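You operate a simulated robot arm through the tools that you are given. There is no shell and no other tool. Be economical: measure what you need, move in short steps, check, and stop when the job is done.

Carry out the task below with a simulated two-armed robot. There is one attempt and no reset: what you move stays moved.

TASK
Pull the lemon soap out of its holder and pack it in the basket.
Fine: steady the holder with the other hand as it comes out; pack the teal jar too, and the red hair clip from the green drawer; shut the drawer. Set down upright: soap bottle, what you pick out. Where these are worked on the way, their far stop is far enough and under half their travel is too little: green drawer.

The check looks at the end state, three seconds after you hand in, the way a careful person would. Anything else that was tipped, shoved, dropped, spilled or broken makes it a failure.

THE ROBOT
Two 7-joint arms with two-finger parallel grippers on one trunk, on a base that drives. Base frame: it is fixed to the floor where the robot stands at the start and does not move with it; the origin is under the middle of the robot, x ahead of it, y to its left, z up. Units: mm, rad, N and s.
The left shoulder is at the start at [60, 143, 926], the right one opposite. With the tool pointing down near the work surface each hand reaches from about 240 to 460 mm from the robot's upright axis, wherever it stands, measured 20 degrees to its own side. Places, roughly: green drawer [500, -500, 700]; inside of the brown basket [500, -300, 900]. Payload 1.57 kg a hand.
The TCP of each hand is the grasp point between the finger pads, 30 mm short of the fingertips. In the tool frame z runs along the fingers and y along their closing line. Largest opening 110 mm; finger width 24, thickness 12; the body of the gripper, 48 by 112 mm, starts 78 mm behind the TCP.
Orientation is told as [roll, pitch, yaw] about the base's x, y, z axes, in that order, counted from this pose: with the fingers straight down and closing along the base's y, the tool's x points along the base's -x, its y along +y and its z along -z.

THE INTERFACE
- The arms move only by the tool drive_tool. It takes "left_moves", "right_moves" or both (then of equal length, played together; a hand with none holds still); each is a list of rows, each a list of 7 numbers: the opening, from 0 (shut) to 1 (fully open), then the shift along the tool's x, y, z in units of 20 mm (1.0 is 20 mm), then the turn, a rotation vector about the tool's x, y, z in units of 5 degrees (1.0 is 5 degrees). In form: [[claw, x, y, z, ax, ay, az], ...]. A call has 1 to 8 rows; each row shifts and turns the commanded pose from where the row before left it, along the tool's axes as they then stand. A call with a number of a shift or a turn outside -1 to 1 is refused whole. Each row takes 0.2 s and may step no farther than 50 mm and 0.15 rad from the row before; otherwise, or with a gripper value out of range, the whole call is refused. A pose out of reach is approached as far as the arm can. The call stops where the force on the tool passes 40 N (or 10 N more than at its start, if that is more) or the arm is blocked; 0.2 s more then pass. Each finger travels about 45 mm/s and halts on what it meets, pressing with about 23 N; the grip force reading is that of the motor and also rises with nothing between the fingers. The clock runs only during rows and for 0.2 s after the last one: add rows that do not move to give the fingers time. It gives the time, the measured TCP pose, the force on the tool (base axes), the opening and the grip force at its end, in the units of the frame above (readings bear some noise), with the torque about the TCP (base axes, N m) and any sound that the robot's microphone picked up.
- Cameras (640 x 400 px; columns grow to the right, rows downward): "scene" is now at [35.7, -18.2, 1537.2]; the picture's right is [-0.30, -0.95, 0.00], its down [-0.78, 0.25, -0.57] and it looks along [0.55, -0.17, -0.82] (base axes); focal length 258 px, centre (320, 200). "left" rides on the left gripper at [70, -16, -141] in its tool frame; the picture's right is [0.23, 0.97, 0.00], its down [-0.85, 0.20, -0.48] and it looks along [-0.47, 0.11, 0.88] (tool axes); focal length 222 px, centre (320, 200). "right" rides on the right gripper at [70, 16, -141] in its tool frame; the picture's right is [-0.23, 0.97, 0.00], its down [-0.86, -0.20, -0.48] and it looks along [-0.47, -0.11, 0.88] (tool axes); focal length 222 px, centre (320, 200). There is no depth. A picture from a camera that has moved, and an enlarged one, comes with that camera's place and axes in the base frame and with its lens. The place of the scene camera against the robot may be out by one fixed shift of up to 12 mm in any direction.
- capture(camera): a new picture of that camera. It takes no simulated time.
- move_column(by): slides the trunk up (or, below 0, down) by that many mm; the arms and the scene camera ride with it, the base frame stays. It gives what a move gives, with no picture.
- base_move(legs): drives the robot by 1 to 6 legs, each [ahead, left, turn to the left] in mm, mm and rad, along the robot's own axes; the way and the turn of a leg run together, so that a leg with both is an arc; at most 1500 mm and 3.142 rad a leg. The arms and the cameras ride along, it lands a little off, and it stops where it bumps. It gives what a move gives.
- turn_head(pan, tilt): turns the head with the scene camera to pan (to the left, within 1.501 rad either way) and tilt (down, from -0.506 to 1.204), counted from straight ahead of the robot. It gives what a move gives.
- zoom(camera, box): a new picture of the part [left, top, right, bottom] of that camera's present view, enlarged. It takes no simulated time.
- close_job(): hands the job in; it is judged then, once.

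Go step by step. Nothing tells you exact positions but the pictures and the camera data: compare them with the known pose of the tool, close in by small moves and look again before you grip or let go. The budget is 120 turns and 88 pictures, counting those below and the enlarged ones. Unless the task says otherwise, let go and move clear before handing in.

The tools are called after "Emit:" as a command line: name --argument value ..., lists and objects as JSON in quotes. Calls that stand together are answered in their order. drive_tool: Moves the arms, as the interface text tells. Its arguments: {"type":"object","properties":{"left_moves":{"type":"array","items":{"type":"array","items":{"type":"number"}}},"right_moves":{"type":"array","items":{"type":"array","items":{"type":"number"}}}},"required":[]} The other tools are called the same way: move_column (by) slides the trunk up or down; base_move (legs) drives the base; turn_head (pan, tilt) turns the head that bears the scene camera; capture (camera) takes a picture; zoom (camera, box) takes an enlarged picture of a part of a camera's view; close_job () hands the job in.

At the start:

```text
time: 0.0
left_position: [461.5, -27.6, 1086.8]
left_orientation: [-0.001, 0.0, 0.0]
left_ft_force: [-0.1, -0.7, -0.3]
left_moment: [0.01, 0.01, -0.04]
left_grip_width: 109.9
left_finger_force: 0.1
right_position: [292.4, -397.5, 1086.5]
right_orientation: [-0.001, 0.001, 0.001]
right_ft_force: [0.6, -0.3, -0.5]
right_moment: [0.01, -0.01, 0.0]
right_grip_width: 109.9
right_finger_force: 0.1
trunk travel left (down, up): [-525.0, 65.0]
robot x, y, heading: [-2.8, -1.3, 0.0]
head pan, tilt: [-0.305, 0.962]
```

scene: 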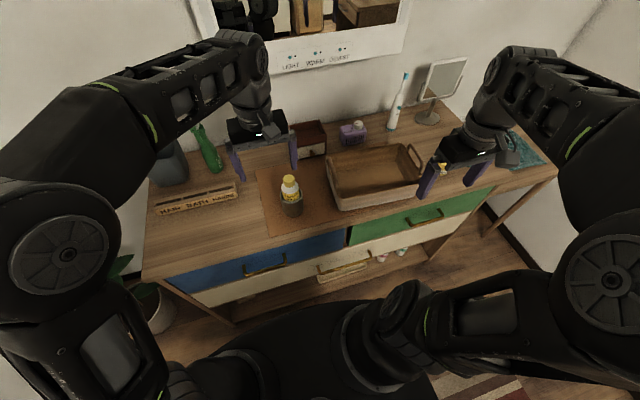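
right: 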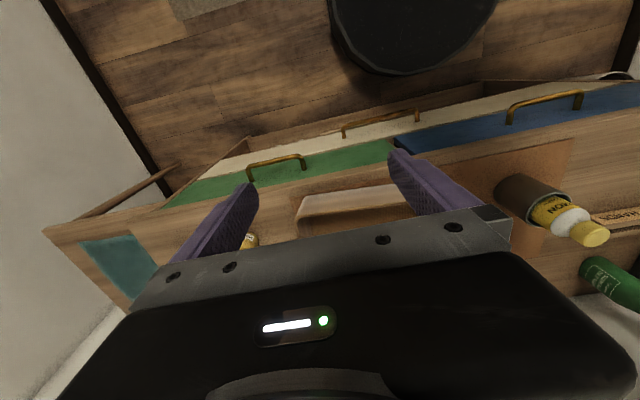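
left: 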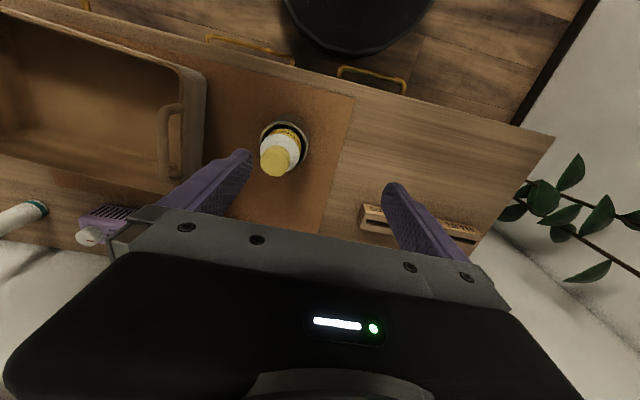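

I see a vanity with a lemon bottle sitting in a brown cup-like holder, a basket to its right, and a blue and a green drawer. I'll look closer before moving anything.

Emit:
zoom --camera "scene" --box '[140, 100, 360, 240]'

Emit:
zoom --camera "scene" --box '[320, 60, 560, 280]'

```text
2.86 times, centred on (250, 170) of scene
camera zoom: at [35.7, -18.2, 1537.2], right [-0.3, -0.95, 0.0], down [-0.78, 0.25, -0.57], along [0.55, -0.17, -0.82], focal length 736 px, centre (520, 286)
```

zoom: 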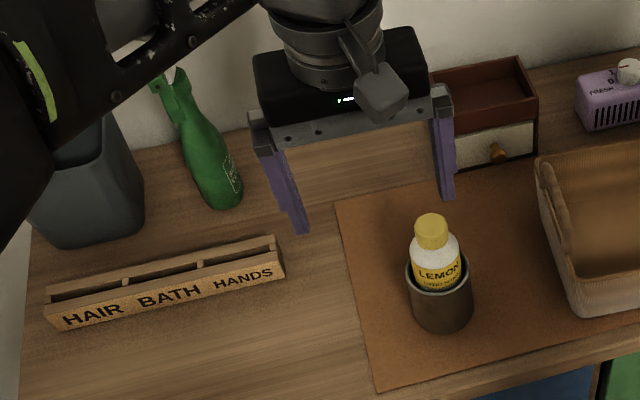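

```text
1.82 times, centred on (440, 170) of scene
camera zoom: at [35.7, -18.2, 1537.2], right [-0.3, -0.95, 0.0], down [-0.78, 0.25, -0.57], along [0.55, -0.17, -0.82], focal length 468 px, centre (102, 254)
```

zoom: 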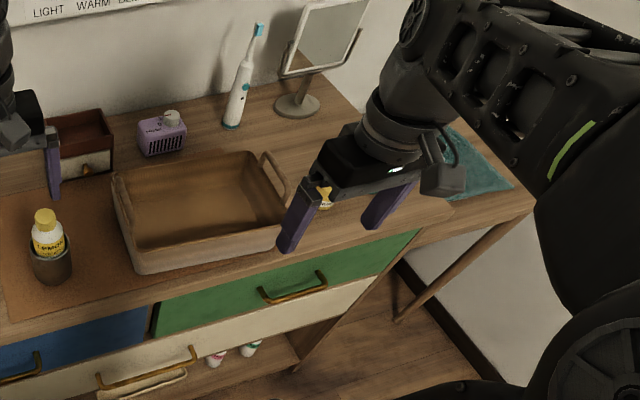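

The lemon bottle's cap comes out at about [466,-69,1031], the table top at z≈890 and its front edge at x≈360. I haven't found the teal jar, so I'll look around for it.

Emit:
zoom --camera "scene" --box '[330, 220, 450, 295]'

Emit:
turn_head --pan -0.7 --tilt 0.7

Emit:
capture --camera "scene"

Emit:
turn_head --pan 0.3 --tilt 0.8

Emit:
capture --camera "scene"

```text
5.33 times, centred on (390, 258) of scene
camera zoom: at [35.7, -18.2, 1537.2], right [-0.3, -0.95, 0.0], down [-0.78, 0.25, -0.57], along [0.55, -0.17, -0.82], focal length 1374 px, centre (-53, -107)
```

zoom: 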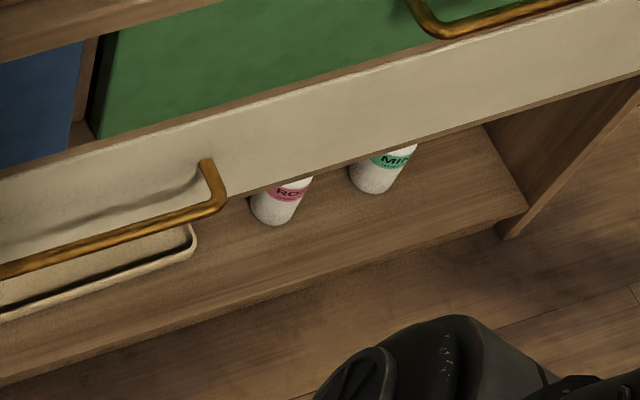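

```text
time: 0.9
left_position: [460.6, -28.0, 1086.7]
left_orientation: [-0.001, -0.002, 0.001]
left_ft_force: [0.0, 0.6, 0.5]
left_moment: [0.0, -0.03, -0.01]
left_grip_width: 110.3
left_finger_force: 0.0
right_position: [293.1, -396.9, 1086.2]
right_orientation: [0.0, 0.0, 0.001]
right_ft_force: [0.8, -0.8, -0.4]
right_moment: [-0.01, 0.01, 0.0]
right_grip_width: 110.0
right_finger_force: 0.1
trunk travel left (down, up): [-525.0, 65.0]
robot x, y, heading: [-0.9, 1.1, -0.0]
head pan, tilt: [-0.7, 0.7]
```

```text
81 pictures are left
camera scene: at [32.0, -51.2, 1557.8], right [-0.64, -0.77, 0.0], down [-0.49, 0.41, -0.76], along [0.59, -0.49, -0.64], focal length 258 px, centre (320, 200)
```

scene: 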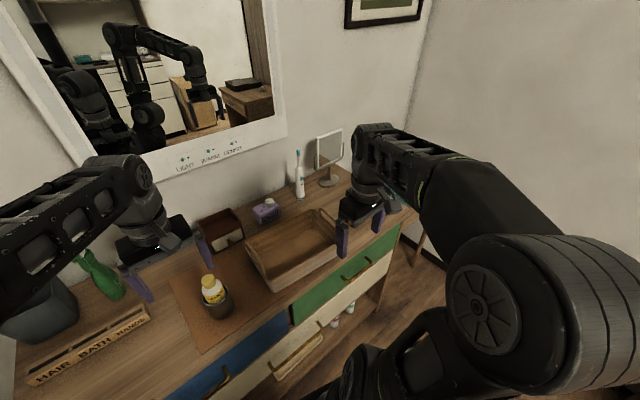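

```text
time: 2.1
left_position: [460.2, -28.1, 1085.9]
left_orientation: [0.0, 0.002, 0.001]
left_ft_force: [-0.9, 1.2, 0.4]
left_moment: [0.03, 0.0, -0.03]
left_grip_width: 110.1
left_finger_force: 0.1
right_position: [292.4, -395.5, 1085.8]
right_orientation: [-0.002, -0.001, 0.0]
right_ft_force: [0.2, 0.4, 0.1]
right_moment: [0.0, -0.02, 0.0]
right_grip_width: 110.2
right_finger_force: 0.0
trunk travel left (down, up): [-525.0, 65.0]
robot x, y, heading: [4.0, -2.6, -0.002]
head pan, tilt: [0.3, 0.799]
```

```text
80 pictures are left
camera scene: at [44.1, 27.2, 1549.6], right [0.29, -0.96, 0.0], down [-0.69, -0.21, -0.7], along [0.67, 0.21, -0.72], focal length 258 px, centre (320, 200)
```

scene: 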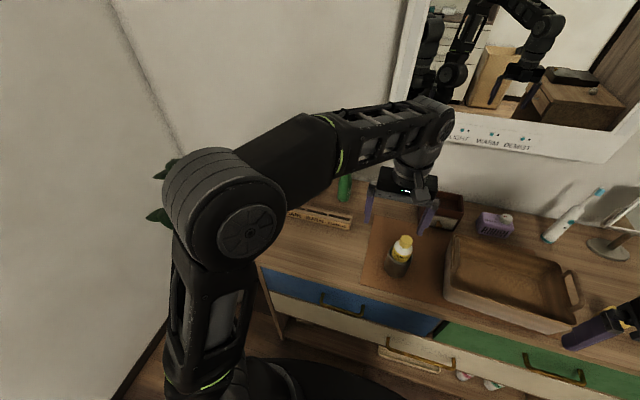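

The mirror shows more furniture behind the robot, so I'll check the sides and the mirror for the teal jar.

Emit:
turn_head --pan -0.7 --tilt 0.4

Emit:
zoom --camera "scene" --box '[0, 60, 320, 260]'

Emit:
turn_head --pan -1.5 --tilt 0.6

Emit:
capture --camera "scene"

Emit:
turn_head --pan 1.5 --tilt 0.6

Emit:
capture --camera "scene"

```text
time: 3.4
left_position: [461.0, -28.1, 1086.2]
left_orientation: [-0.001, 0.001, 0.001]
left_ft_force: [0.1, -0.1, -0.4]
left_moment: [-0.01, 0.01, 0.01]
left_grip_width: 110.0
left_finger_force: 0.0
right_position: [292.8, -396.4, 1087.3]
right_orientation: [0.001, 0.0, 0.0]
right_ft_force: [-0.9, -0.2, 0.0]
right_moment: [-0.01, -0.01, 0.01]
right_grip_width: 109.9
right_finger_force: 0.3
trunk travel left (down, up): [-525.0, 65.0]
robot x, y, heading: [-0.7, 2.6, 0.003]
head pan, tilt: [-0.7, 0.4]
```

```text
2.00 times, centred on (160, 160) of scene
camera zoom: at [37.9, -56.2, 1584.7], right [-0.64, -0.77, 0.0], down [-0.3, 0.25, -0.92], along [0.7, -0.59, -0.39], focal length 515 px, centre (640, 280)
```

zoom: 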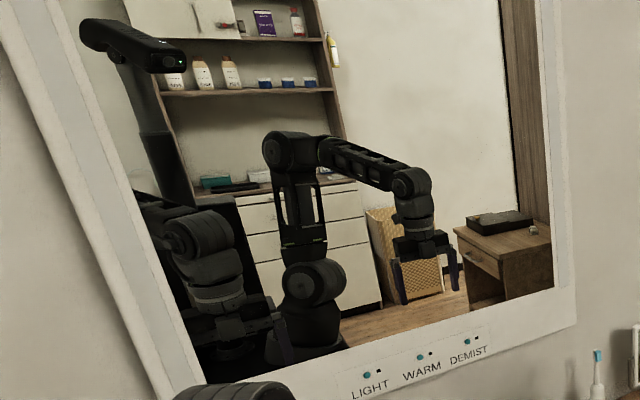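

```text
time: 4.5
left_position: [459.4, -28.9, 1086.3]
left_orientation: [0.001, 0.0, 0.0]
left_ft_force: [0.0, 0.4, 0.7]
left_moment: [0.01, -0.03, -0.01]
left_grip_width: 110.0
left_finger_force: 0.0
right_position: [291.9, -396.3, 1087.9]
right_orientation: [0.001, 0.0, -0.001]
right_ft_force: [-1.1, -0.1, 0.5]
right_moment: [0.02, 0.06, 0.01]
right_grip_width: 110.0
right_finger_force: 0.0
trunk travel left (down, up): [-525.0, 65.0]
robot x, y, heading: [-1.0, -1.6, 0.0]
head pan, tilt: [-1.499, 0.6]
```

```text
78 pictures are left
camera scene: at [-26.6, -84.7, 1566.5], right [-1.0, -0.07, 0.0], down [-0.04, 0.56, -0.83], along [0.06, -0.82, -0.56], focal length 258 px, centre (320, 200)
```

scene: 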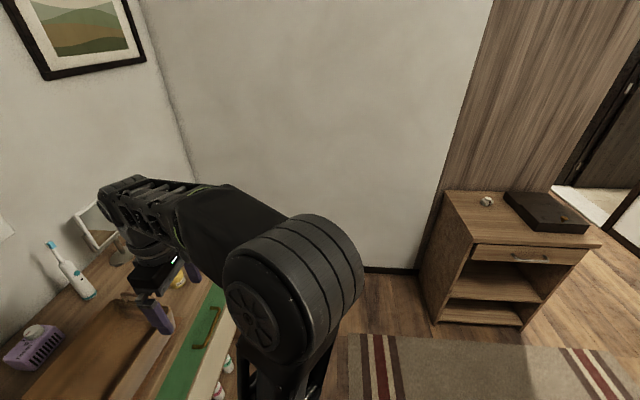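

```text
time: 7.1
left_position: [460.4, -27.1, 1087.3]
left_orientation: [0.0, 0.0, 0.0]
left_ft_force: [-0.4, -0.1, -0.2]
left_moment: [-0.01, 0.0, 0.04]
left_grip_width: 109.9
left_finger_force: 0.0
right_position: [292.2, -396.3, 1087.3]
right_orientation: [-0.001, 0.0, -0.002]
right_ft_force: [0.4, 0.1, -0.2]
right_moment: [0.02, 0.04, 0.02]
right_grip_width: 110.0
right_finger_force: 0.0
trunk travel left (down, up): [-525.0, 65.0]
robot x, y, heading: [-1.6, -1.1, -0.0]
head pan, tilt: [1.499, 0.6]
```

```text
77 pictures are left
camera scene: at [-26.6, 91.6, 1566.5], right [1.0, -0.07, 0.0], down [-0.04, -0.56, -0.83], along [0.06, 0.82, -0.56], focal length 258 px, centre (320, 200)
```

scene: 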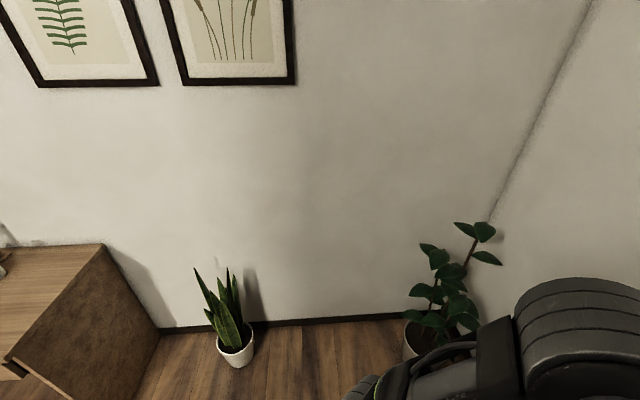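

No jar in the open so far. I'll back the right hand away and lift both hands to uncover the hidden parts of the table, then look again.

Emit:
drive_tool --left_moves '[[1, 1, 0, -1, 0, 0, 0], [1, 1, 0, -1, 0, 0, 0], [1, 1, 0, -1, 0, 0, 0], [1, 1, 0, -1, 0, 0, 0], [1, 1, 0, -1, 0, 0, 0], [1, 0, 1, 0, 0, 0, 0], [1, 0, 1, 0, 0, 0, 0], [1, 0, 1, 0, 0, 0, 0]]' --right_moves '[[1, 0, -1, 0, 0, 0, 0], [1, 0, -1, 0, 0, 0, 0], [1, 0.5, -1, 0, 0, 0, 0], [1, 0.5, -1, 0, 0, 0, 0], [1, 1, 0, 0, 0, 0, 0], [1, 1, 0, 0, 0, 0, 0], [1, 0, 0, 0, 0, 0, 0], [1, 0, 0, 0, 0, 0, 0]]'

Emit:
turn_head --pan -0.4 --tilt 0.75

Emit:
capture --camera "scene"

Emit:
capture --camera "right"

Emit:
capture --camera "left"

```text
time: 8.9
left_position: [440.6, 34.1, 1107.0]
left_orientation: [-0.001, -0.003, -0.002]
left_ft_force: [-0.5, 0.6, -0.1]
left_moment: [-0.04, -0.03, -0.02]
left_grip_width: 110.0
left_finger_force: 0.2
left hand out of reach, approached as far as the arm can: row 2, 3, 4, 5
right_position: [232.6, -476.5, 1086.3]
right_orientation: [0.0, 0.0, 0.0]
right_ft_force: [-0.2, 0.1, -0.5]
right_moment: [-0.02, -0.01, 0.0]
right_grip_width: 110.0
right_finger_force: 0.1
trunk travel left (down, up): [-525.0, 65.0]
robot x, y, heading: [0.3, 0.8, -0.001]
head pan, tilt: [1.499, 0.6]
```

```text
time: 10.8
left_position: [440.8, 32.4, 1105.2]
left_orientation: [-0.001, 0.001, 0.0]
left_ft_force: [0.3, 0.0, -0.2]
left_moment: [0.0, 0.03, -0.02]
left_grip_width: 110.0
left_finger_force: 0.1
right_position: [231.6, -477.4, 1085.9]
right_orientation: [-0.001, 0.001, 0.0]
right_ft_force: [-0.4, -0.4, -0.5]
right_moment: [-0.01, 0.01, -0.01]
right_grip_width: 110.1
right_finger_force: 0.1
trunk travel left (down, up): [-525.0, 65.0]
robot x, y, heading: [-0.9, 2.0, 0.005]
head pan, tilt: [-0.4, 0.75]
```

```text
76 pictures are left
camera scene: at [43.3, -28.8, 1553.6], right [-0.39, -0.92, 0.0], down [-0.63, 0.27, -0.73], along [0.67, -0.28, -0.68], focal length 258 px, centre (320, 200)
```

scene: 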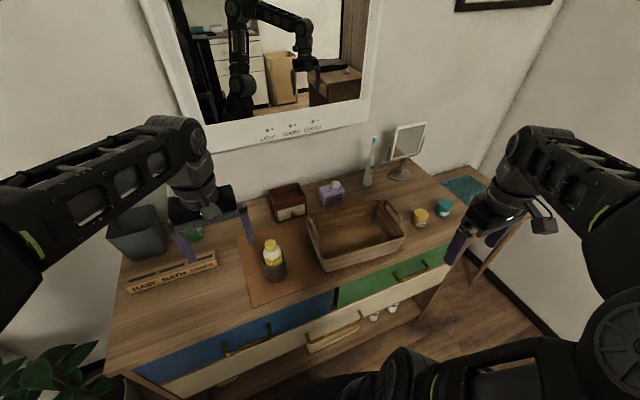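

```text
75 pictures are left
camera right: at [162.5, -461.1, 1228.1], right [0.23, 0.97, 0.0], down [0.86, -0.2, 0.48], along [0.47, -0.11, -0.88], focal length 222 px, centre (320, 200)
```

right: 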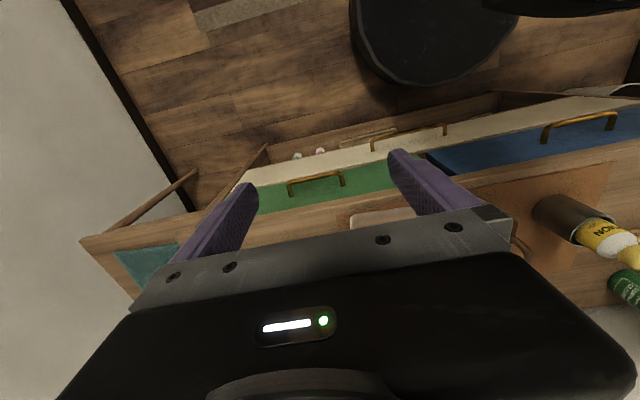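

```text
74 pictures are left
camera left: at [372.2, 15.7, 1247.9], right [-0.23, 0.97, 0.0], down [0.85, 0.2, 0.48], along [0.47, 0.11, -0.88], focal length 222 px, centre (320, 200)
```

left: 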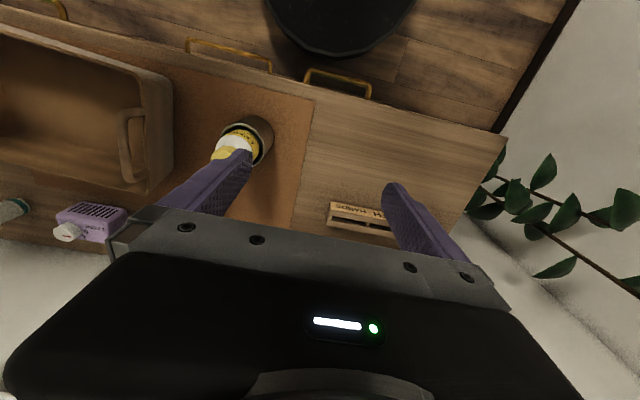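

The teal jar stands to the right of the basket beside a yellow one. I'll zoom there and on the bottle.

Emit:
zoom --camera "scene" --box '[300, 140, 500, 290]'

Emit:
zoom --camera "scene" --box '[200, 210, 340, 300]'

```text
2.67 times, centred on (400, 215) of scene
camera zoom: at [43.3, -28.8, 1553.6], right [-0.39, -0.92, 0.0], down [-0.63, 0.27, -0.73], along [0.67, -0.28, -0.68], focal length 687 px, centre (107, 160)
```

zoom: 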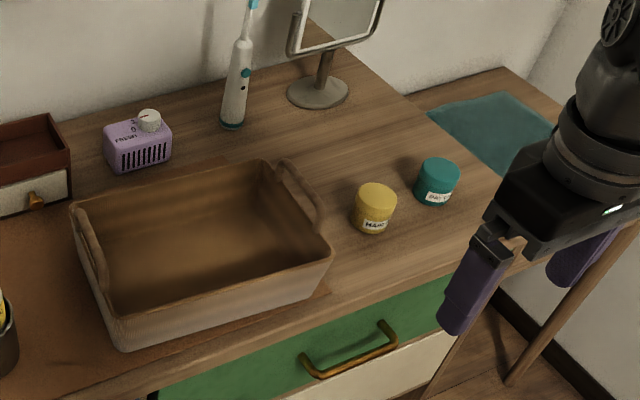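

```text
4.44 times, centred on (270, 255) of scene
camera zoom: at [43.3, -28.8, 1553.6], right [-0.39, -0.92, 0.0], down [-0.63, 0.27, -0.73], along [0.67, -0.28, -0.68], focal length 1145 px, centre (542, -44)
```

zoom: 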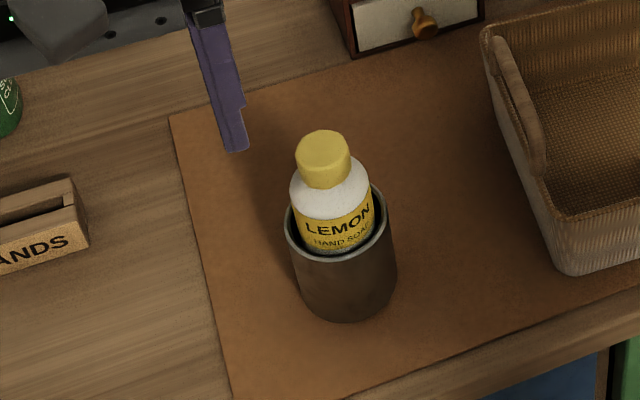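

The teal jar is at about [464,-680] and the yellow jar at about [454,-573]. The basket spans x 400–560 and y -205…-460, with its rim at z≈958. I'll move in slightly and raise the trunk for reach.

Emit:
base_move --legs '[[45, 0, 0]]'

Emit:
move_column --by 60

```text
time: 11.7
left_position: [488.3, 31.9, 1105.3]
left_orientation: [0.001, 0.002, -0.001]
left_ft_force: [0.9, -0.1, -0.4]
left_moment: [-0.01, 0.06, 0.01]
left_grip_width: 110.0
left_finger_force: 0.0
right_position: [278.2, -476.6, 1086.7]
right_orientation: [-0.001, 0.002, 0.0]
right_ft_force: [0.3, 0.3, -0.9]
right_moment: [-0.05, 0.06, 0.0]
right_grip_width: 109.9
right_finger_force: 0.0
trunk travel left (down, up): [-525.0, 65.0]
robot x, y, heading: [47.0, 2.0, 0.001]
head pan, tilt: [-0.4, 0.75]
```

```text
time: 12.7
left_position: [486.8, 32.5, 1167.2]
left_orientation: [-0.001, -0.001, -0.001]
left_ft_force: [0.8, -0.5, 0.0]
left_moment: [-0.02, -0.01, 0.01]
left_grip_width: 110.3
left_finger_force: 0.1
right_position: [278.0, -477.3, 1146.2]
right_orientation: [-0.001, 0.001, 0.001]
right_ft_force: [-0.3, 0.2, 0.9]
right_moment: [0.02, -0.01, 0.0]
right_grip_width: 109.9
right_finger_force: 0.1
trunk travel left (down, up): [-585.0, 5.0]
robot x, y, heading: [48.2, -0.1, 0.001]
head pan, tilt: [-0.4, 0.75]
```

Next I tilt the left hand about 60° so its fingers point ahead and down, backing off as it turns. After that I bring it in front of the holder.

Emit:
drive_tool --left_moves '[[1, 1, 0, 0, 0, -1, 0], [1, 1, 0, -0.09, 0, -1, 0], [1, 0.98, 0, -0.17, 0, -1, 0], [1, 0.97, 0, -0.26, 0, -1, 0], [1, 0.94, 0, -0.34, 0, -1, 0], [1, 0, 0, 0, 0, -1, 0], [1, 0, 0, 0, 0, -1, 0], [1, 0, 0, 0, 0, -1, 0]]'

Emit:
drive_tool --left_moves '[[1, 0, -1, 0, 0, -1, 0], [1, 0, -1, 0, 0, -1, 0], [1, 0, -1, 0, 0, -1, 0], [1, 0, -1, 0, 0, -1, 0], [1, 0, -1, 0, 0, 0, 0], [1, 0.87, 0, 0.5, 0, 0, 0], [1, 0.87, 0, 0.5, 0, 0, 0], [1, 0.87, 0, 0.5, 0, 0, 0]]'

```text
time: 14.5
left_position: [386.4, 31.7, 1165.9]
left_orientation: [-0.001, -0.698, 0.002]
left_ft_force: [-0.3, 1.1, 0.5]
left_moment: [0.03, 0.0, -0.02]
left_grip_width: 109.9
left_finger_force: 0.0
right_position: [277.0, -477.3, 1146.1]
right_orientation: [0.001, -0.001, 0.001]
right_ft_force: [0.0, -0.3, 0.5]
right_moment: [0.02, -0.01, -0.01]
right_grip_width: 110.1
right_finger_force: 0.2
trunk travel left (down, up): [-585.0, 5.0]
robot x, y, heading: [48.5, 0.1, -0.001]
head pan, tilt: [-0.4, 0.75]
```

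```text
time: 16.3
left_position: [387.3, -69.1, 1107.0]
left_orientation: [0.0, -1.049, -0.003]
left_ft_force: [0.7, 0.1, -0.8]
left_moment: [0.0, 0.01, -0.05]
left_grip_width: 110.1
left_finger_force: 0.1
right_position: [277.9, -477.7, 1147.1]
right_orientation: [-0.001, 0.0, 0.001]
right_ft_force: [0.1, 0.3, 0.8]
right_moment: [-0.03, -0.01, 0.01]
right_grip_width: 109.7
right_finger_force: 0.1
trunk travel left (down, up): [-585.0, 5.0]
robot x, y, heading: [49.1, 2.1, -0.001]
head pan, tilt: [-0.4, 0.75]
```

Emit:
drive_tool --left_moves '[[1, 0.87, 0, 0.5, 0, 0, 0], [1, 0.87, 0, 0.5, 0, 0, 0], [1, 0.87, 0, 0.5, 0, 0, 0], [1, 0.87, 0, 0.5, 0, 0, 0], [1, 0.87, 0, 0.5, 0, 0, 0], [1, 0.87, 0, 0.5, 0, 0, 0], [1, 0.52, 0, 0.3, 0, 0, 0]]'

Emit:
turn_head --pan -0.15 --tilt 0.9

Emit:
capture --camera "scene"

Emit:
capture --camera "left"

```text
time: 17.9
left_position: [386.5, -67.8, 977.6]
left_orientation: [0.0, -1.055, -0.006]
left_ft_force: [-2.7, 6.8, 18.6]
left_moment: [-0.18, 3.14, -1.11]
left_grip_width: 110.1
left_finger_force: 0.0
right_position: [277.4, -477.0, 1146.9]
right_orientation: [-0.001, 0.0, 0.0]
right_ft_force: [0.1, 0.2, -0.4]
right_moment: [0.0, 0.0, -0.04]
right_grip_width: 110.0
right_finger_force: 0.1
trunk travel left (down, up): [-585.0, 5.0]
robot x, y, heading: [42.2, -0.8, -0.001]
head pan, tilt: [-0.4, 0.75]
stopped in row 7 (left hand): the force on the tool passed its limit at 82 N (the readings are from after the stop); the commanded pose is now the measured one
```

```text
time: 18.7
left_position: [385.8, -69.0, 978.1]
left_orientation: [0.0, -1.055, -0.005]
left_ft_force: [-3.3, 9.2, 31.8]
left_moment: [-0.29, 5.1, -1.48]
left_grip_width: 110.0
left_finger_force: 0.0
right_position: [276.7, -478.8, 1146.5]
right_orientation: [0.0, 0.0, 0.0]
right_ft_force: [-0.2, 0.2, -0.7]
right_moment: [0.01, 0.04, 0.01]
right_grip_width: 109.8
right_finger_force: 0.1
trunk travel left (down, up): [-585.0, 5.0]
robot x, y, heading: [44.9, 2.2, -0.003]
head pan, tilt: [-0.15, 0.901]
```

```text
71 pictures are left
camera scene: at [87.0, -8.0, 1601.7], right [-0.15, -0.99, 0.0], down [-0.77, 0.12, -0.62], along [0.61, -0.09, -0.78], focal length 258 px, centre (320, 200)
```

scene: 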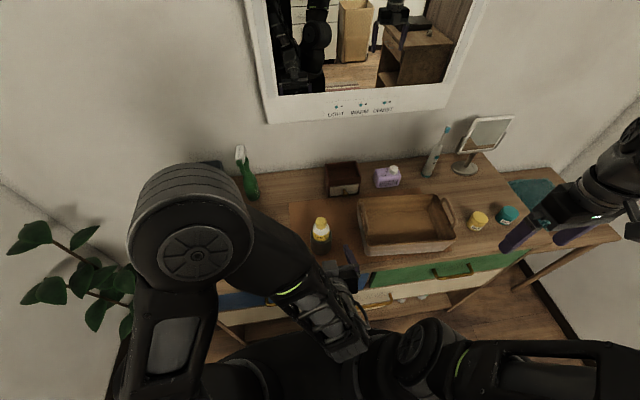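

```text
70 pictures are left
camera left: at [230.3, -84.6, 986.8], right [-0.11, 0.97, -0.2], down [0.01, 0.2, 0.98], along [0.99, 0.11, -0.03], focal length 222 px, centre (320, 200)
```

left: 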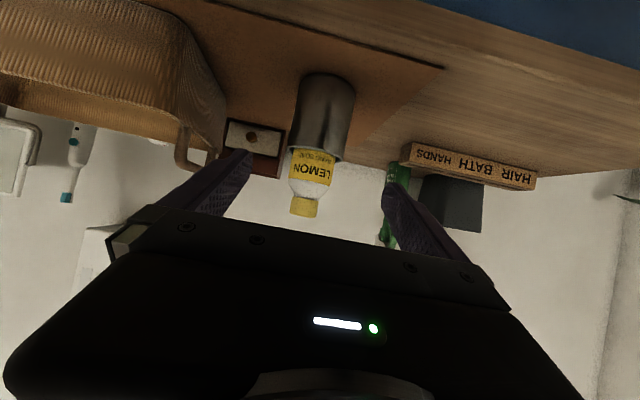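

The left hand stopped against something about 160 mm behind its grasp point. I'll zoom in there before moving on.

Emit:
zoom --camera "scene" --box '[220, 220, 480, 400]'

Emit:
capture --camera "right"

```text
2.22 times, centred on (350, 310) of scene
camera zoom: at [87.0, -8.0, 1601.7], right [-0.15, -0.99, 0.0], down [-0.77, 0.12, -0.62], along [0.61, -0.09, -0.78], focal length 572 px, centre (253, -44)
```

zoom: 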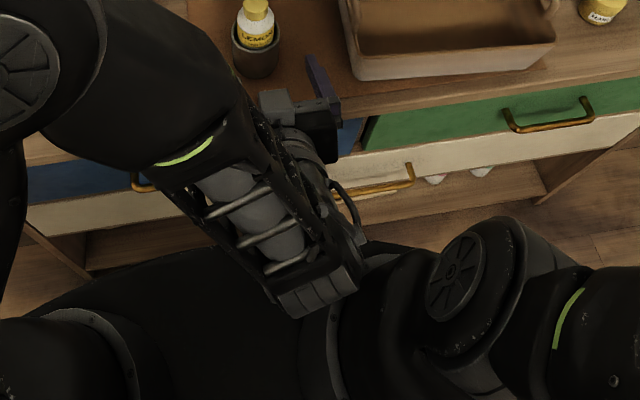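

```text
68 pictures are left
camera right: at [207.8, -461.2, 1288.0], right [0.23, 0.97, 0.0], down [0.86, -0.2, 0.48], along [0.47, -0.11, -0.88], focal length 222 px, centre (320, 200)
```

right: 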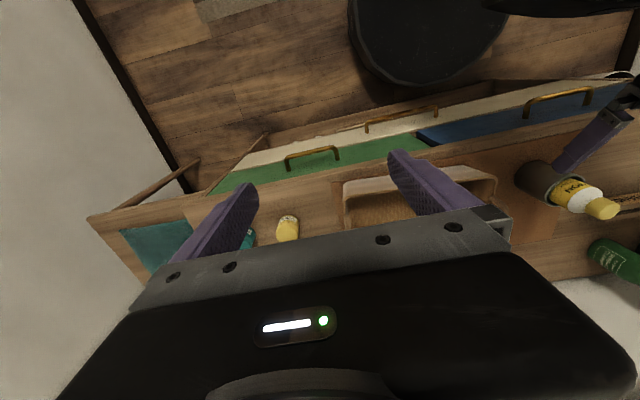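

The forearm and hand are cramped in this pose. I'll lift off and swing the left hand round so it approaches the holder from the left, which is the natural side for that arm.

Emit:
drive_tool --left_moves '[[1, -0.87, 0, -0.5, 0, 0, 0], [1, -0.87, 0, -0.5, 0, 0, 0], [1, -0.87, 0, -0.5, 0, 0, 0], [1, -0.87, 0, -0.5, 0, 0, 0], [1, -0.87, 0, -0.5, 0, 0, 0], [1, 0, 0.5, 0, 0, 0, 0], [1, 0, 0.5, 0, 0, 0, 0], [1, 0, 0, 0, 0, 0, 0]]'

Emit:
drive_tool --left_moves '[[1, 0, 0.5, 0, 0.866, 0, 0.5], [1, 0, 0.5, 0, 0.866, 0, 0.5], [1, 0, 0.5, 0, 0.866, 0, 0.5], [1, 0, 0.5, 0, 0.866, 0, 0.5], [1, 0, 0.5, 0, 0.866, 0, 0.5], [1, 0, 0.5, 0, 0.866, 0, 0.5], [1, 0, 0.5, 0, 0.866, 0, 0.5], [1, 0, 0.5, 0, 0.866, 0, 0.5]]'

Emit:
drive_tool --left_moves '[[1, 0, 0.5, 0, 0.866, 0, 0.5], [1, 0, 0.5, 0, 0.866, 0, 0.5], [1, 0, 0.5, 0, 0.866, 0, 0.5], [1, 0, 0.5, 0, 0.866, 0, 0.5], [1, 0, 0.5, 0, 0.866, 0, 0.5], [1, 0, 0.5, 0, 0.866, 0, 0.5], [1, 0, 0.5, 0, 0.866, 0, 0.5], [1, 0, 0.5, 0, 0.866, 0, 0.5]]'

Emit:
capture --camera "scene"

```text
time: 20.5
left_position: [385.0, -49.0, 1076.7]
left_orientation: [0.003, -1.052, -0.006]
left_ft_force: [0.0, -0.3, -0.3]
left_moment: [-0.03, -0.04, 0.02]
left_grip_width: 109.8
left_finger_force: 0.2
right_position: [276.2, -476.9, 1145.7]
right_orientation: [-0.001, -0.002, 0.001]
right_ft_force: [-0.1, -0.6, 0.4]
right_moment: [0.01, 0.03, -0.02]
right_grip_width: 110.0
right_finger_force: 0.0
trunk travel left (down, up): [-585.0, 5.0]
robot x, y, heading: [47.4, -1.4, -0.002]
head pan, tilt: [-0.15, 0.901]
```

```text
time: 22.3
left_position: [460.6, -69.3, 1113.8]
left_orientation: [0.01, -1.05, -0.707]
left_ft_force: [0.3, -0.6, 0.6]
left_moment: [0.0, 0.04, -0.02]
left_grip_width: 109.9
left_finger_force: 0.0
left hand out of reach, approached as far as the arm can: row 1, 2, 3, 4, 5, 6, 7
right_position: [277.7, -476.7, 1146.7]
right_orientation: [0.0, 0.0, 0.001]
right_ft_force: [0.3, -0.3, 0.1]
right_moment: [-0.03, -0.01, -0.03]
right_grip_width: 109.9
right_finger_force: 0.2
trunk travel left (down, up): [-585.0, 5.0]
robot x, y, heading: [42.6, 0.9, -0.002]
head pan, tilt: [-0.15, 0.901]
```

```text
time: 24.1
left_position: [501.8, -22.1, 1129.3]
left_orientation: [0.227, -0.976, -1.208]
left_ft_force: [0.0, -0.7, -0.5]
left_moment: [0.0, 0.04, -0.02]
left_grip_width: 110.0
left_finger_force: 0.0
left hand out of reach, approached as far as the arm can: row 1, 2, 3, 4, 5, 6
right_position: [276.3, -477.2, 1146.1]
right_orientation: [0.001, -0.002, -0.001]
right_ft_force: [0.4, 0.9, -0.9]
right_moment: [0.0, -0.02, -0.02]
right_grip_width: 110.4
right_finger_force: 0.1
trunk travel left (down, up): [-585.0, 5.0]
robot x, y, heading: [46.7, -0.6, -0.001]
head pan, tilt: [-0.15, 0.901]
```

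```text
67 pictures are left
camera scene: at [87.1, -7.5, 1601.7], right [-0.15, -0.99, 0.0], down [-0.77, 0.12, -0.62], along [0.61, -0.09, -0.78], focal length 258 px, centre (320, 200)
```

scene: 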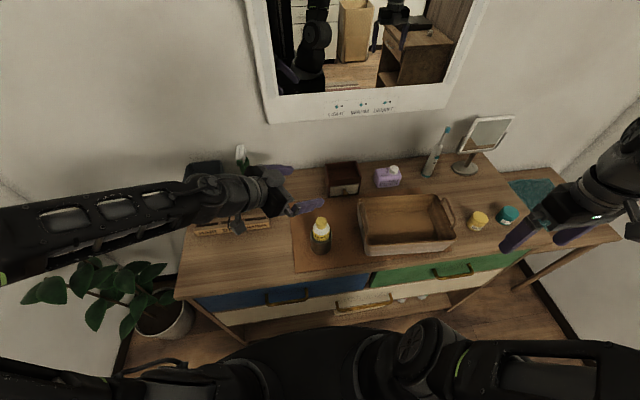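

The left arm now reaches in from the front-left, pointing about [0.5,-0.67,-0.55], which suits a round holder. I'll keep this orientation and step to a pre-grasp spot.

Emit:
drive_tool --left_moves '[[1, 0.345, -0.78, -0.7, 0, 0, 0], [1, 0.345, -0.78, -0.7, 0, 0, 0], [1, 0.345, -0.78, -0.7, 0, 0, 0], [1, 0.345, -0.78, -0.7, 0, 0, 0]]'

```text
time: 25.1
left_position: [435.4, -5.9, 1141.1]
left_orientation: [0.226, -0.974, -1.207]
left_ft_force: [-0.1, 0.2, -0.2]
left_moment: [-0.01, -0.01, -0.01]
left_grip_width: 110.1
left_finger_force: 0.0
left hand out of reach, approached as far as the arm can: row 3, 4
right_position: [277.8, -478.5, 1146.3]
right_orientation: [0.0, 0.0, 0.0]
right_ft_force: [-0.1, -0.1, 0.3]
right_moment: [0.0, -0.05, 0.01]
right_grip_width: 109.9
right_finger_force: 0.2
trunk travel left (down, up): [-585.0, 5.0]
robot x, y, heading: [48.4, -3.4, 0.002]
head pan, tilt: [-0.15, 0.901]
```

Emit:
drive_tool --left_moves '[[1, 0.83, -0.126, 0.545, 0, 0, 0], [1, 0.83, -0.126, 0.545, 0, 0, 0], [1, 0.83, -0.126, 0.545, 0, 0, 0], [1, 0.83, -0.126, 0.545, 0, 0, 0], [1, 0.83, -0.126, 0.545, 0, 0, 0], [1, 0.83, -0.126, 0.545, 0, 0, 0]]'

Emit:
capture --camera "left"

Emit:
capture --camera "scene"

```text
time: 26.5
left_position: [474.8, -11.9, 1034.9]
left_orientation: [0.223, -0.973, -1.208]
left_ft_force: [-0.7, 0.7, -0.5]
left_moment: [-0.01, -0.02, 0.01]
left_grip_width: 110.0
left_finger_force: 0.1
left hand out of reach, approached as far as the arm can: row 1, 2, 3, 4, 5, 6
right_position: [277.5, -477.3, 1147.4]
right_orientation: [-0.002, 0.0, 0.001]
right_ft_force: [-0.3, 0.7, 0.2]
right_moment: [-0.02, 0.04, -0.02]
right_grip_width: 110.1
right_finger_force: 0.0
trunk travel left (down, up): [-585.0, 5.0]
robot x, y, heading: [48.7, -4.1, -0.003]
head pan, tilt: [-0.15, 0.901]
```

```text
66 pictures are left
camera left: at [378.1, 111.3, 1052.5], right [0.78, 0.63, -0.07], down [0.1, -0.02, 0.99], along [0.62, -0.78, -0.08], focal length 222 px, centre (320, 200)
```

left: 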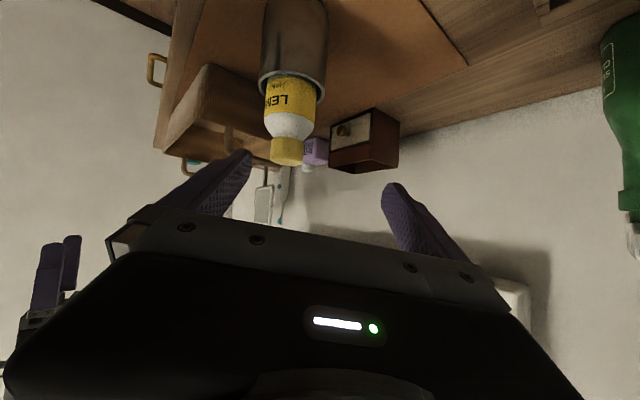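

```text
65 pictures are left
camera scene: at [87.5, -7.5, 1601.7], right [-0.15, -0.99, 0.0], down [-0.78, 0.12, -0.62], along [0.61, -0.09, -0.78], focal length 258 px, centre (320, 200)
```

scene: 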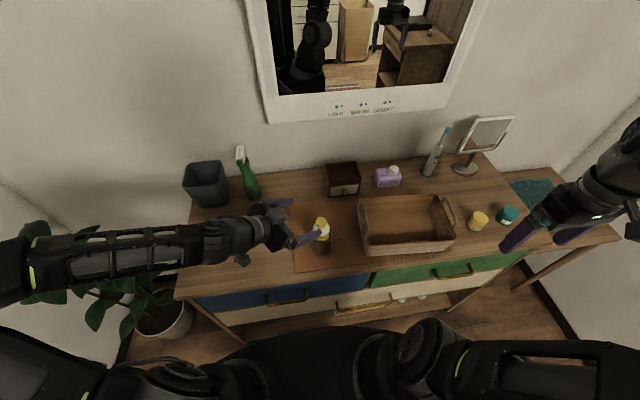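

The arm is near its limits here. I'll lift the left hand clear and shift the base to the right, so the holder sits more centrally for both hands.

Emit:
drive_tool --left_moves '[[1, -0.5, 0, -1, 0, 0, 0], [1, -0.5, 0, -1, 0, 0, 0], [1, -0.5, 0, -1, 0, 0, 0], [1, -0.5, 0, -1, 0, 0, 0], [1, -0.5, 0, -1, 0, 0, 0], [1, -0.5, 0, -1, 0, 0, 0]]'

Emit:
base_move --legs '[[0, -100, 0]]'

```text
time: 27.9
left_position: [436.1, 34.5, 1153.8]
left_orientation: [0.226, -0.973, -1.206]
left_ft_force: [-0.1, 0.0, 1.0]
left_moment: [0.01, 0.0, 0.01]
left_grip_width: 110.2
left_finger_force: 0.0
left hand out of reach, approached as far as the arm can: row 1, 2
right_position: [278.3, -477.2, 1147.0]
right_orientation: [0.001, 0.0, 0.001]
right_ft_force: [0.2, 0.2, -0.3]
right_moment: [0.01, 0.02, -0.03]
right_grip_width: 110.0
right_finger_force: 0.0
trunk travel left (down, up): [-585.0, 5.0]
robot x, y, heading: [47.2, -1.5, 0.001]
head pan, tilt: [-0.15, 0.901]
```

```text
time: 29.1
left_position: [437.9, -65.1, 1153.9]
left_orientation: [0.229, -0.973, -1.208]
left_ft_force: [0.2, -0.7, 0.1]
left_moment: [0.0, -0.01, 0.04]
left_grip_width: 110.2
left_finger_force: 0.0
right_position: [278.4, -577.9, 1146.6]
right_orientation: [0.002, 0.001, 0.0]
right_ft_force: [-1.6, -0.4, -0.4]
right_moment: [0.04, 0.03, 0.03]
right_grip_width: 110.2
right_finger_force: 0.0
trunk travel left (down, up): [-585.0, 5.0]
robot x, y, heading: [44.5, -101.4, -0.003]
head pan, tilt: [-0.15, 0.901]
```

Emit:
drive_tool --left_moves '[[1, 0.63, 0.245, -0.9, 0, 0, 0], [1, 0.63, 0.245, -0.9, 0, 0, 0], [1, 0.63, 0.245, -0.9, 0, 0, 0], [1, 0.83, -0.126, 0.545, 0, 0, 0], [1, 0.83, -0.126, 0.545, 0, 0, 0], [1, 0.83, -0.126, 0.545, 0, 0, 0], [1, 0.83, -0.126, 0.545, 0, 0, 0]]'

```text
time: 30.7
left_position: [451.8, 13.0, 1093.4]
left_orientation: [0.226, -0.974, -1.207]
left_ft_force: [-0.2, 0.8, -0.7]
left_moment: [0.01, 0.01, -0.02]
left_grip_width: 110.0
left_finger_force: 0.0
left hand out of reach, approached as far as the arm can: row 2, 4, 5, 6, 7
right_position: [278.6, -575.9, 1146.5]
right_orientation: [0.0, 0.0, -0.001]
right_ft_force: [0.4, 0.5, 0.2]
right_moment: [-0.02, 0.01, 0.02]
right_grip_width: 109.9
right_finger_force: 0.0
trunk travel left (down, up): [-585.0, 5.0]
robot x, y, heading: [43.1, -101.6, 0.001]
head pan, tilt: [-0.15, 0.901]
```

That orientation is what limits the arm. I'll back the base up for room and return the left hand to a simple forward tilt of 45°, which should clear the bottle and not cramp the wrist.

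Emit:
base_move --legs '[[-45, 0, 0]]'

Emit:
drive_tool --left_moves '[[1, 0, 0, 0, -0.828, 0.126, -0.545], [1, 0, 0, 0, -0.828, 0.126, -0.545], [1, 0, 0, 0, -0.828, 0.126, -0.545], [1, 0, 0, 0, -0.828, 0.126, -0.545], [1, 0, 0, 0, -0.828, 0.126, -0.545], [1, 0, 0, 0, -0.828, 0.126, -0.545], [1, 0, 0, 0, -0.828, 0.126, -0.545], [1, 0, 0, 0, -0.828, 0.126, -0.545]]'

Emit:
drive_tool --left_moves '[[1, 0, 0, 0, -0.828, 0.126, -0.545], [1, 0, 0, 0, -0.828, 0.126, -0.545], [1, 0, 0, 0, -0.828, 0.126, -0.545], [1, 0, 0, 0, -0.828, 0.126, -0.545], [1, 0, 0, 0, -0.828, 0.126, -0.545], [1, 0, 0, 0, -0.7, 0.106, -0.46], [1, 0, 0, 0, 1, 0, 0], [1, 0, 0, 0, 1, 0, 0]]'

Emit:
drive_tool --left_moves '[[1, 0, 0, 0, 0.6, 0, 0], [1, 0, 0, 0, 0, 1, 0], [1, 0, 0, 0, 0, 1, 0], [1, 0, 0, 0, 0, 0.2, 0]]'

```text
time: 31.6
left_position: [404.8, 11.0, 1095.2]
left_orientation: [0.229, -0.977, -1.21]
left_ft_force: [0.4, 0.5, 0.5]
left_moment: [0.0, -0.05, 0.03]
left_grip_width: 109.8
left_finger_force: 0.1
right_position: [230.4, -577.3, 1146.7]
right_orientation: [0.001, -0.001, 0.0]
right_ft_force: [-0.7, 1.1, 0.2]
right_moment: [0.01, -0.12, -0.04]
right_grip_width: 110.0
right_finger_force: 0.1
trunk travel left (down, up): [-585.0, 5.0]
robot x, y, heading: [-0.2, -98.9, -0.001]
head pan, tilt: [-0.15, 0.901]
```

```text
time: 33.4
left_position: [477.5, 24.3, 1129.3]
left_orientation: [0.229, -0.972, -0.512]
left_ft_force: [0.3, 0.1, -0.8]
left_moment: [0.01, 0.01, 0.01]
left_grip_width: 110.1
left_finger_force: 0.0
left hand out of reach, approached as far as the arm can: row 1, 2, 3, 4, 5, 6, 7, 8
right_position: [232.4, -577.9, 1145.7]
right_orientation: [0.0, 0.001, -0.001]
right_ft_force: [0.0, 0.2, 0.5]
right_moment: [0.04, 0.01, -0.04]
right_grip_width: 110.3
right_finger_force: 0.0
trunk travel left (down, up): [-585.0, 5.0]
robot x, y, heading: [4.8, -98.4, -0.003]
head pan, tilt: [-0.15, 0.901]
```

```text
time: 34.8
left_position: [472.1, -4.1, 1117.1]
left_orientation: [-0.014, -0.907, 0.118]
left_ft_force: [0.5, 0.0, 0.5]
left_moment: [-0.01, -0.01, 0.03]
left_grip_width: 110.0
left_finger_force: 0.0
right_position: [232.1, -576.9, 1147.8]
right_orientation: [0.0, 0.001, -0.001]
right_ft_force: [0.9, 0.2, -0.6]
right_moment: [-0.02, 0.02, -0.02]
right_grip_width: 110.2
right_finger_force: 0.1
trunk travel left (down, up): [-585.0, 5.0]
robot x, y, heading: [2.4, -102.4, -0.0]
head pan, tilt: [-0.15, 0.901]
stopped in row 7 (left hand): the arm was blocked; the commanded pose is now the measured one
```

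```text
time: 35.8
left_position: [471.6, -3.1, 1117.7]
left_orientation: [-0.048, -0.715, 0.101]
left_ft_force: [-0.4, -0.2, -0.3]
left_moment: [0.0, 0.01, -0.01]
left_grip_width: 110.1
left_finger_force: 0.0
right_position: [232.7, -577.4, 1147.1]
right_orientation: [-0.001, 0.0, 0.001]
right_ft_force: [0.5, 0.2, -0.2]
right_moment: [0.02, -0.03, 0.01]
right_grip_width: 109.8
right_finger_force: 0.1
trunk travel left (down, up): [-585.0, 5.0]
robot x, y, heading: [-2.4, -97.2, -0.001]
head pan, tilt: [-0.15, 0.901]
```

Emit:
capture --camera "scene"

Emit:
capture --camera "left"

```text
64 pictures are left
camera scene: at [42.0, -107.8, 1601.7], right [-0.15, -0.99, 0.0], down [-0.77, 0.12, -0.62], along [0.61, -0.09, -0.78], focal length 258 px, centre (320, 200)
```

scene: 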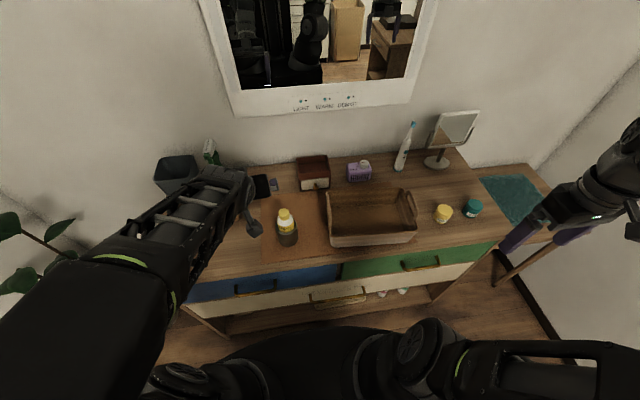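

```text
63 pictures are left
camera left: at [329.7, -27.3, 1178.8], right [-0.24, 0.95, -0.19], down [0.31, 0.26, 0.91], along [0.92, 0.16, -0.36], focal length 222 px, centre (320, 200)
```

left: 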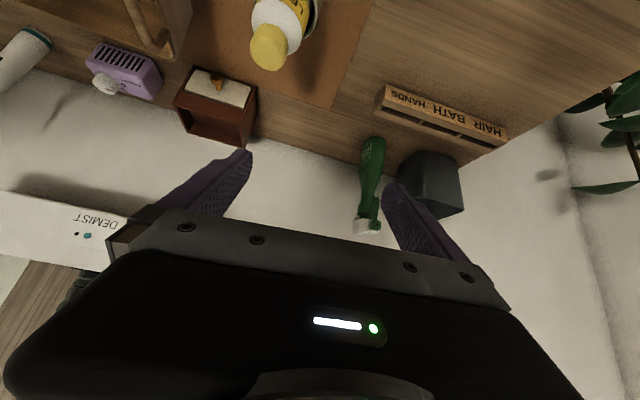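

The arm is in a natural pose again. I'll set the tilt to 45°, pull back over the front edge in line with the holder, and descend to the pre-grasp.

Emit:
drive_tool --left_moves '[[1, 0.675, -0.825, -0.675, 0.8, 0, 0.8], [1, 0.675, -0.825, -0.675, 0.5, -0.9, 0], [1, 0.675, -0.825, -0.675, 0, 0, 0], [1, 0.675, -0.825, -0.675, 0, 0, 0], [1, 0, 0, 0, 0, 0, 0]]'

Emit:
drive_tool --left_moves '[[1, 0.7, 0, 0.7, 0, 0, 0], [1, 0.7, 0, 0.7, 0, 0, 0], [1, 0.7, 0, 0.7, 0, 0, 0], [1, 0.7, 0, 0.7, 0, 0, 0], [1, 0.7, 0, 0.7, 0, 0, 0]]'

```text
time: 37.0
left_position: [394.7, -67.8, 1123.5]
left_orientation: [-0.111, -0.797, 0.018]
left_ft_force: [-0.3, 0.1, 0.3]
left_moment: [0.01, 0.01, 0.01]
left_grip_width: 110.2
left_finger_force: 0.1
right_position: [233.0, -576.0, 1146.0]
right_orientation: [-0.001, 0.001, 0.001]
right_ft_force: [-0.2, -0.5, -0.4]
right_moment: [0.02, -0.01, 0.02]
right_grip_width: 109.9
right_finger_force: 0.1
trunk travel left (down, up): [-585.0, 5.0]
robot x, y, heading: [4.3, -98.8, -0.0]
head pan, tilt: [-0.15, 0.901]
```

```text
time: 38.2
left_position: [414.1, -94.2, 1035.6]
left_orientation: [-0.116, -0.796, 0.019]
left_ft_force: [1.1, -0.4, -0.4]
left_moment: [-0.03, -0.01, 0.02]
left_grip_width: 110.1
left_finger_force: 0.1
left hand out of reach, approached as far as the arm can: row 2, 3, 4, 5
right_position: [232.3, -576.5, 1146.3]
right_orientation: [0.0, 0.001, 0.0]
right_ft_force: [0.4, -0.5, -0.8]
right_moment: [-0.01, -0.01, 0.01]
right_grip_width: 110.5
right_finger_force: 0.1
trunk travel left (down, up): [-585.0, 5.0]
robot x, y, heading: [2.4, -97.2, 0.002]
head pan, tilt: [-0.15, 0.901]
```

The 60° tilt reached lower earlier, and that contact was probably with the right shoulder, which is clear now that the base has shifted. I'll go back to 60° with the roll levelled, then try the descent.

Emit:
drive_tool --left_moves '[[1, -0.7, 0.6, -0.7, -0.7, 0, 0], [1, -0.7, 0.6, -0.7, -0.6, 0, 0], [1, 0, 0, 0, 0, -1, 0], [1, 0, 0, 0, 0, -1, 0], [1, 0, 0, 0, 0, -1, 0], [1, 0, 0, 0, 0, 0, 0]]'

Emit:
drive_tool --left_moves '[[1, 0.87, 0, 0.5, 0, 0, 0], [1, 0.87, 0, 0.5, 0, 0, 0], [1, 0.87, 0, 0.5, 0, 0, 0]]'

```text
time: 39.4
left_position: [408.3, -110.1, 1069.9]
left_orientation: [-0.251, -0.895, 0.172]
left_ft_force: [0.6, 0.6, 0.0]
left_moment: [-0.02, 0.0, -0.02]
left_grip_width: 109.8
left_finger_force: 0.0
left hand out of reach, approached as far as the arm can: row 4, 5
right_position: [232.0, -578.2, 1146.9]
right_orientation: [-0.001, 0.001, 0.0]
right_ft_force: [0.4, 0.1, -0.3]
right_moment: [0.01, -0.03, 0.02]
right_grip_width: 110.1
right_finger_force: 0.0
trunk travel left (down, up): [-585.0, 5.0]
robot x, y, heading: [3.4, -100.2, -0.001]
head pan, tilt: [-0.15, 0.901]
stopped in row 5 (left hand): the arm was blocked; the commanded pose is now the measured one
```

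```text
time: 40.3
left_position: [369.7, -183.2, 1033.2]
left_orientation: [-0.429, -0.826, 0.182]
left_ft_force: [0.0, -0.2, -0.7]
left_moment: [0.0, -0.01, 0.01]
left_grip_width: 109.9
left_finger_force: 0.0
left hand out of reach, approached as far as the arm can: row 1, 2
right_position: [231.9, -576.7, 1146.2]
right_orientation: [0.0, 0.001, 0.001]
right_ft_force: [0.3, -0.1, 0.8]
right_moment: [-0.01, -0.02, 0.01]
right_grip_width: 110.0
right_finger_force: 0.1
trunk travel left (down, up): [-585.0, 5.0]
robot x, y, heading: [-2.4, -98.1, 0.001]
head pan, tilt: [-0.15, 0.901]
stopped in row 3 (left hand): the arm was blocked; the commanded pose is now the measured one
```

Emit:
capture --camera "scene"

```text
62 pictures are left
camera scene: at [42.0, -107.5, 1601.7], right [-0.15, -0.99, 0.0], down [-0.77, 0.12, -0.62], along [0.61, -0.09, -0.78], focal length 258 px, centre (320, 200)
```

scene: 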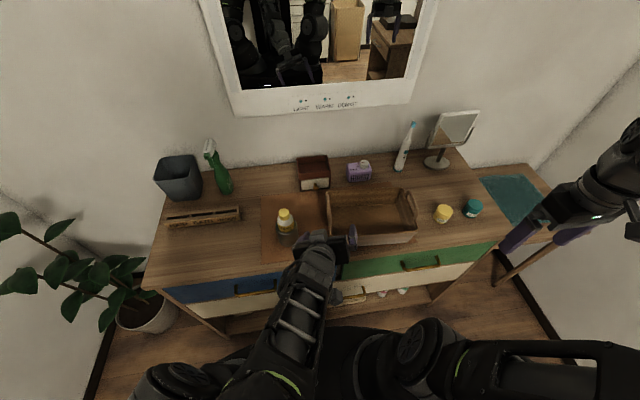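

This elbow-down configuration is blocked. I'll return the left hand to vertical up high, like its starting posture, and tilt again from there.

Emit:
drive_tool --left_moves '[[1, -0.7, 0, -0.7, 0, 0, 0], [1, -0.7, 0, -0.6, -1, 0, 0], [1, -0.6, 0, -0.6, -1, 0, 0], [1, 0, 0.5, 0, -1, 0, 0], [1, 0, 0.5, 0, -1, 0, 0], [1, 0, 0.5, 0, -1, 1, 0], [1, 0, 0.5, 0, 0, 1, 0], [1, 0, 0.5, 0, 0, 1, 0]]'

Emit:
drive_tool --left_moves '[[1, 0, 0.6, 0, 0, 1, 0], [1, 0, 0.6, 0, 0, 1, 0], [1, 0, 0.6, 0, 0, 1, 0], [1, 0, 0.6, 0, 0, 1, 0], [1, 0, 0.6, 0, 0, 1, 0], [1, 0, 0.6, 0, 0, 1, 0], [1, 0, 0.6, 0, 0, 0.5, 1], [1, 0, 0.6, 0, 0, 0, 1]]'

```text
time: 41.3
left_position: [351.4, -104.5, 1033.6]
left_orientation: [-0.224, -0.598, 0.317]
left_ft_force: [-0.1, -0.4, -0.2]
left_moment: [0.02, -0.02, 0.0]
left_grip_width: 110.0
left_finger_force: 0.1
right_position: [231.8, -576.1, 1144.8]
right_orientation: [-0.001, 0.0, 0.001]
right_ft_force: [0.8, 0.2, 0.3]
right_moment: [0.03, 0.0, 0.0]
right_grip_width: 109.9
right_finger_force: 0.0
trunk travel left (down, up): [-585.0, 5.0]
robot x, y, heading: [-2.4, -96.6, -0.004]
head pan, tilt: [-0.15, 0.901]
stopped in row 4 (left hand): the arm was blocked; the commanded pose is now the measured one
```

```text
time: 43.1
left_position: [334.0, -13.3, 1019.4]
left_orientation: [-0.17, -0.076, 0.025]
left_ft_force: [0.4, 0.3, -0.4]
left_moment: [-0.02, 0.01, -0.02]
left_grip_width: 109.8
left_finger_force: 0.0
right_position: [232.6, -576.7, 1146.9]
right_orientation: [0.001, -0.001, -0.001]
right_ft_force: [-0.2, 0.2, 1.1]
right_moment: [0.02, 0.01, -0.01]
right_grip_width: 110.2
right_finger_force: 0.1
trunk travel left (down, up): [-585.0, 5.0]
robot x, y, heading: [2.7, -97.2, 0.004]
head pan, tilt: [-0.15, 0.901]
```

Emit:
drive_tool --left_moves '[[1, -0.5, 0, -1, -1, 0.5, 0], [1, -0.5, 0, -1, -1, 0.4, 0.3], [1, -0.5, 0, -1, 0, 0, 0], [1, -0.5, 0, -1, 0, 0, 0], [1, -0.5, 0, -1, 0, 0, 0], [1, -1, 0, 0, 0, 0, 0], [1, -1, 0, 0, 0, 0, 0]]'

Emit:
capture --camera "scene"

```text
time: 44.7
left_position: [422.4, -8.4, 1119.4]
left_orientation: [0.002, 0.0, -0.009]
left_ft_force: [-0.5, 0.9, 0.0]
left_moment: [-0.01, 0.03, 0.0]
left_grip_width: 110.2
left_finger_force: 0.0
right_position: [232.0, -577.1, 1147.0]
right_orientation: [-0.001, 0.0, -0.001]
right_ft_force: [-0.3, 0.4, 0.6]
right_moment: [0.01, -0.02, -0.01]
right_grip_width: 109.7
right_finger_force: 0.1
trunk travel left (down, up): [-585.0, 5.0]
robot x, y, heading: [-0.1, -97.2, 0.001]
head pan, tilt: [-0.15, 0.901]
```

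```text
61 pictures are left
camera scene: at [42.6, -107.7, 1601.7], right [-0.15, -0.99, 0.0], down [-0.78, 0.12, -0.62], along [0.61, -0.09, -0.78], focal length 258 px, centre (320, 200)
```

scene: 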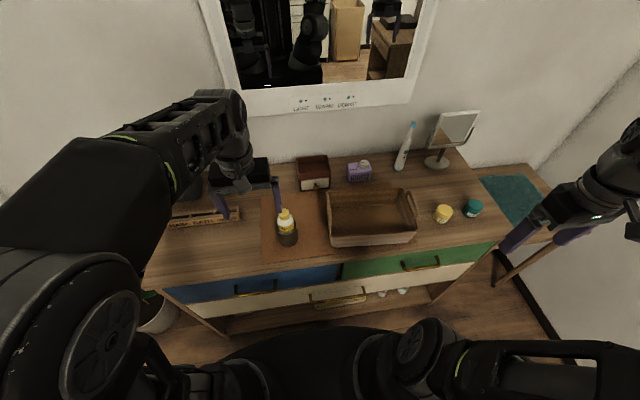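

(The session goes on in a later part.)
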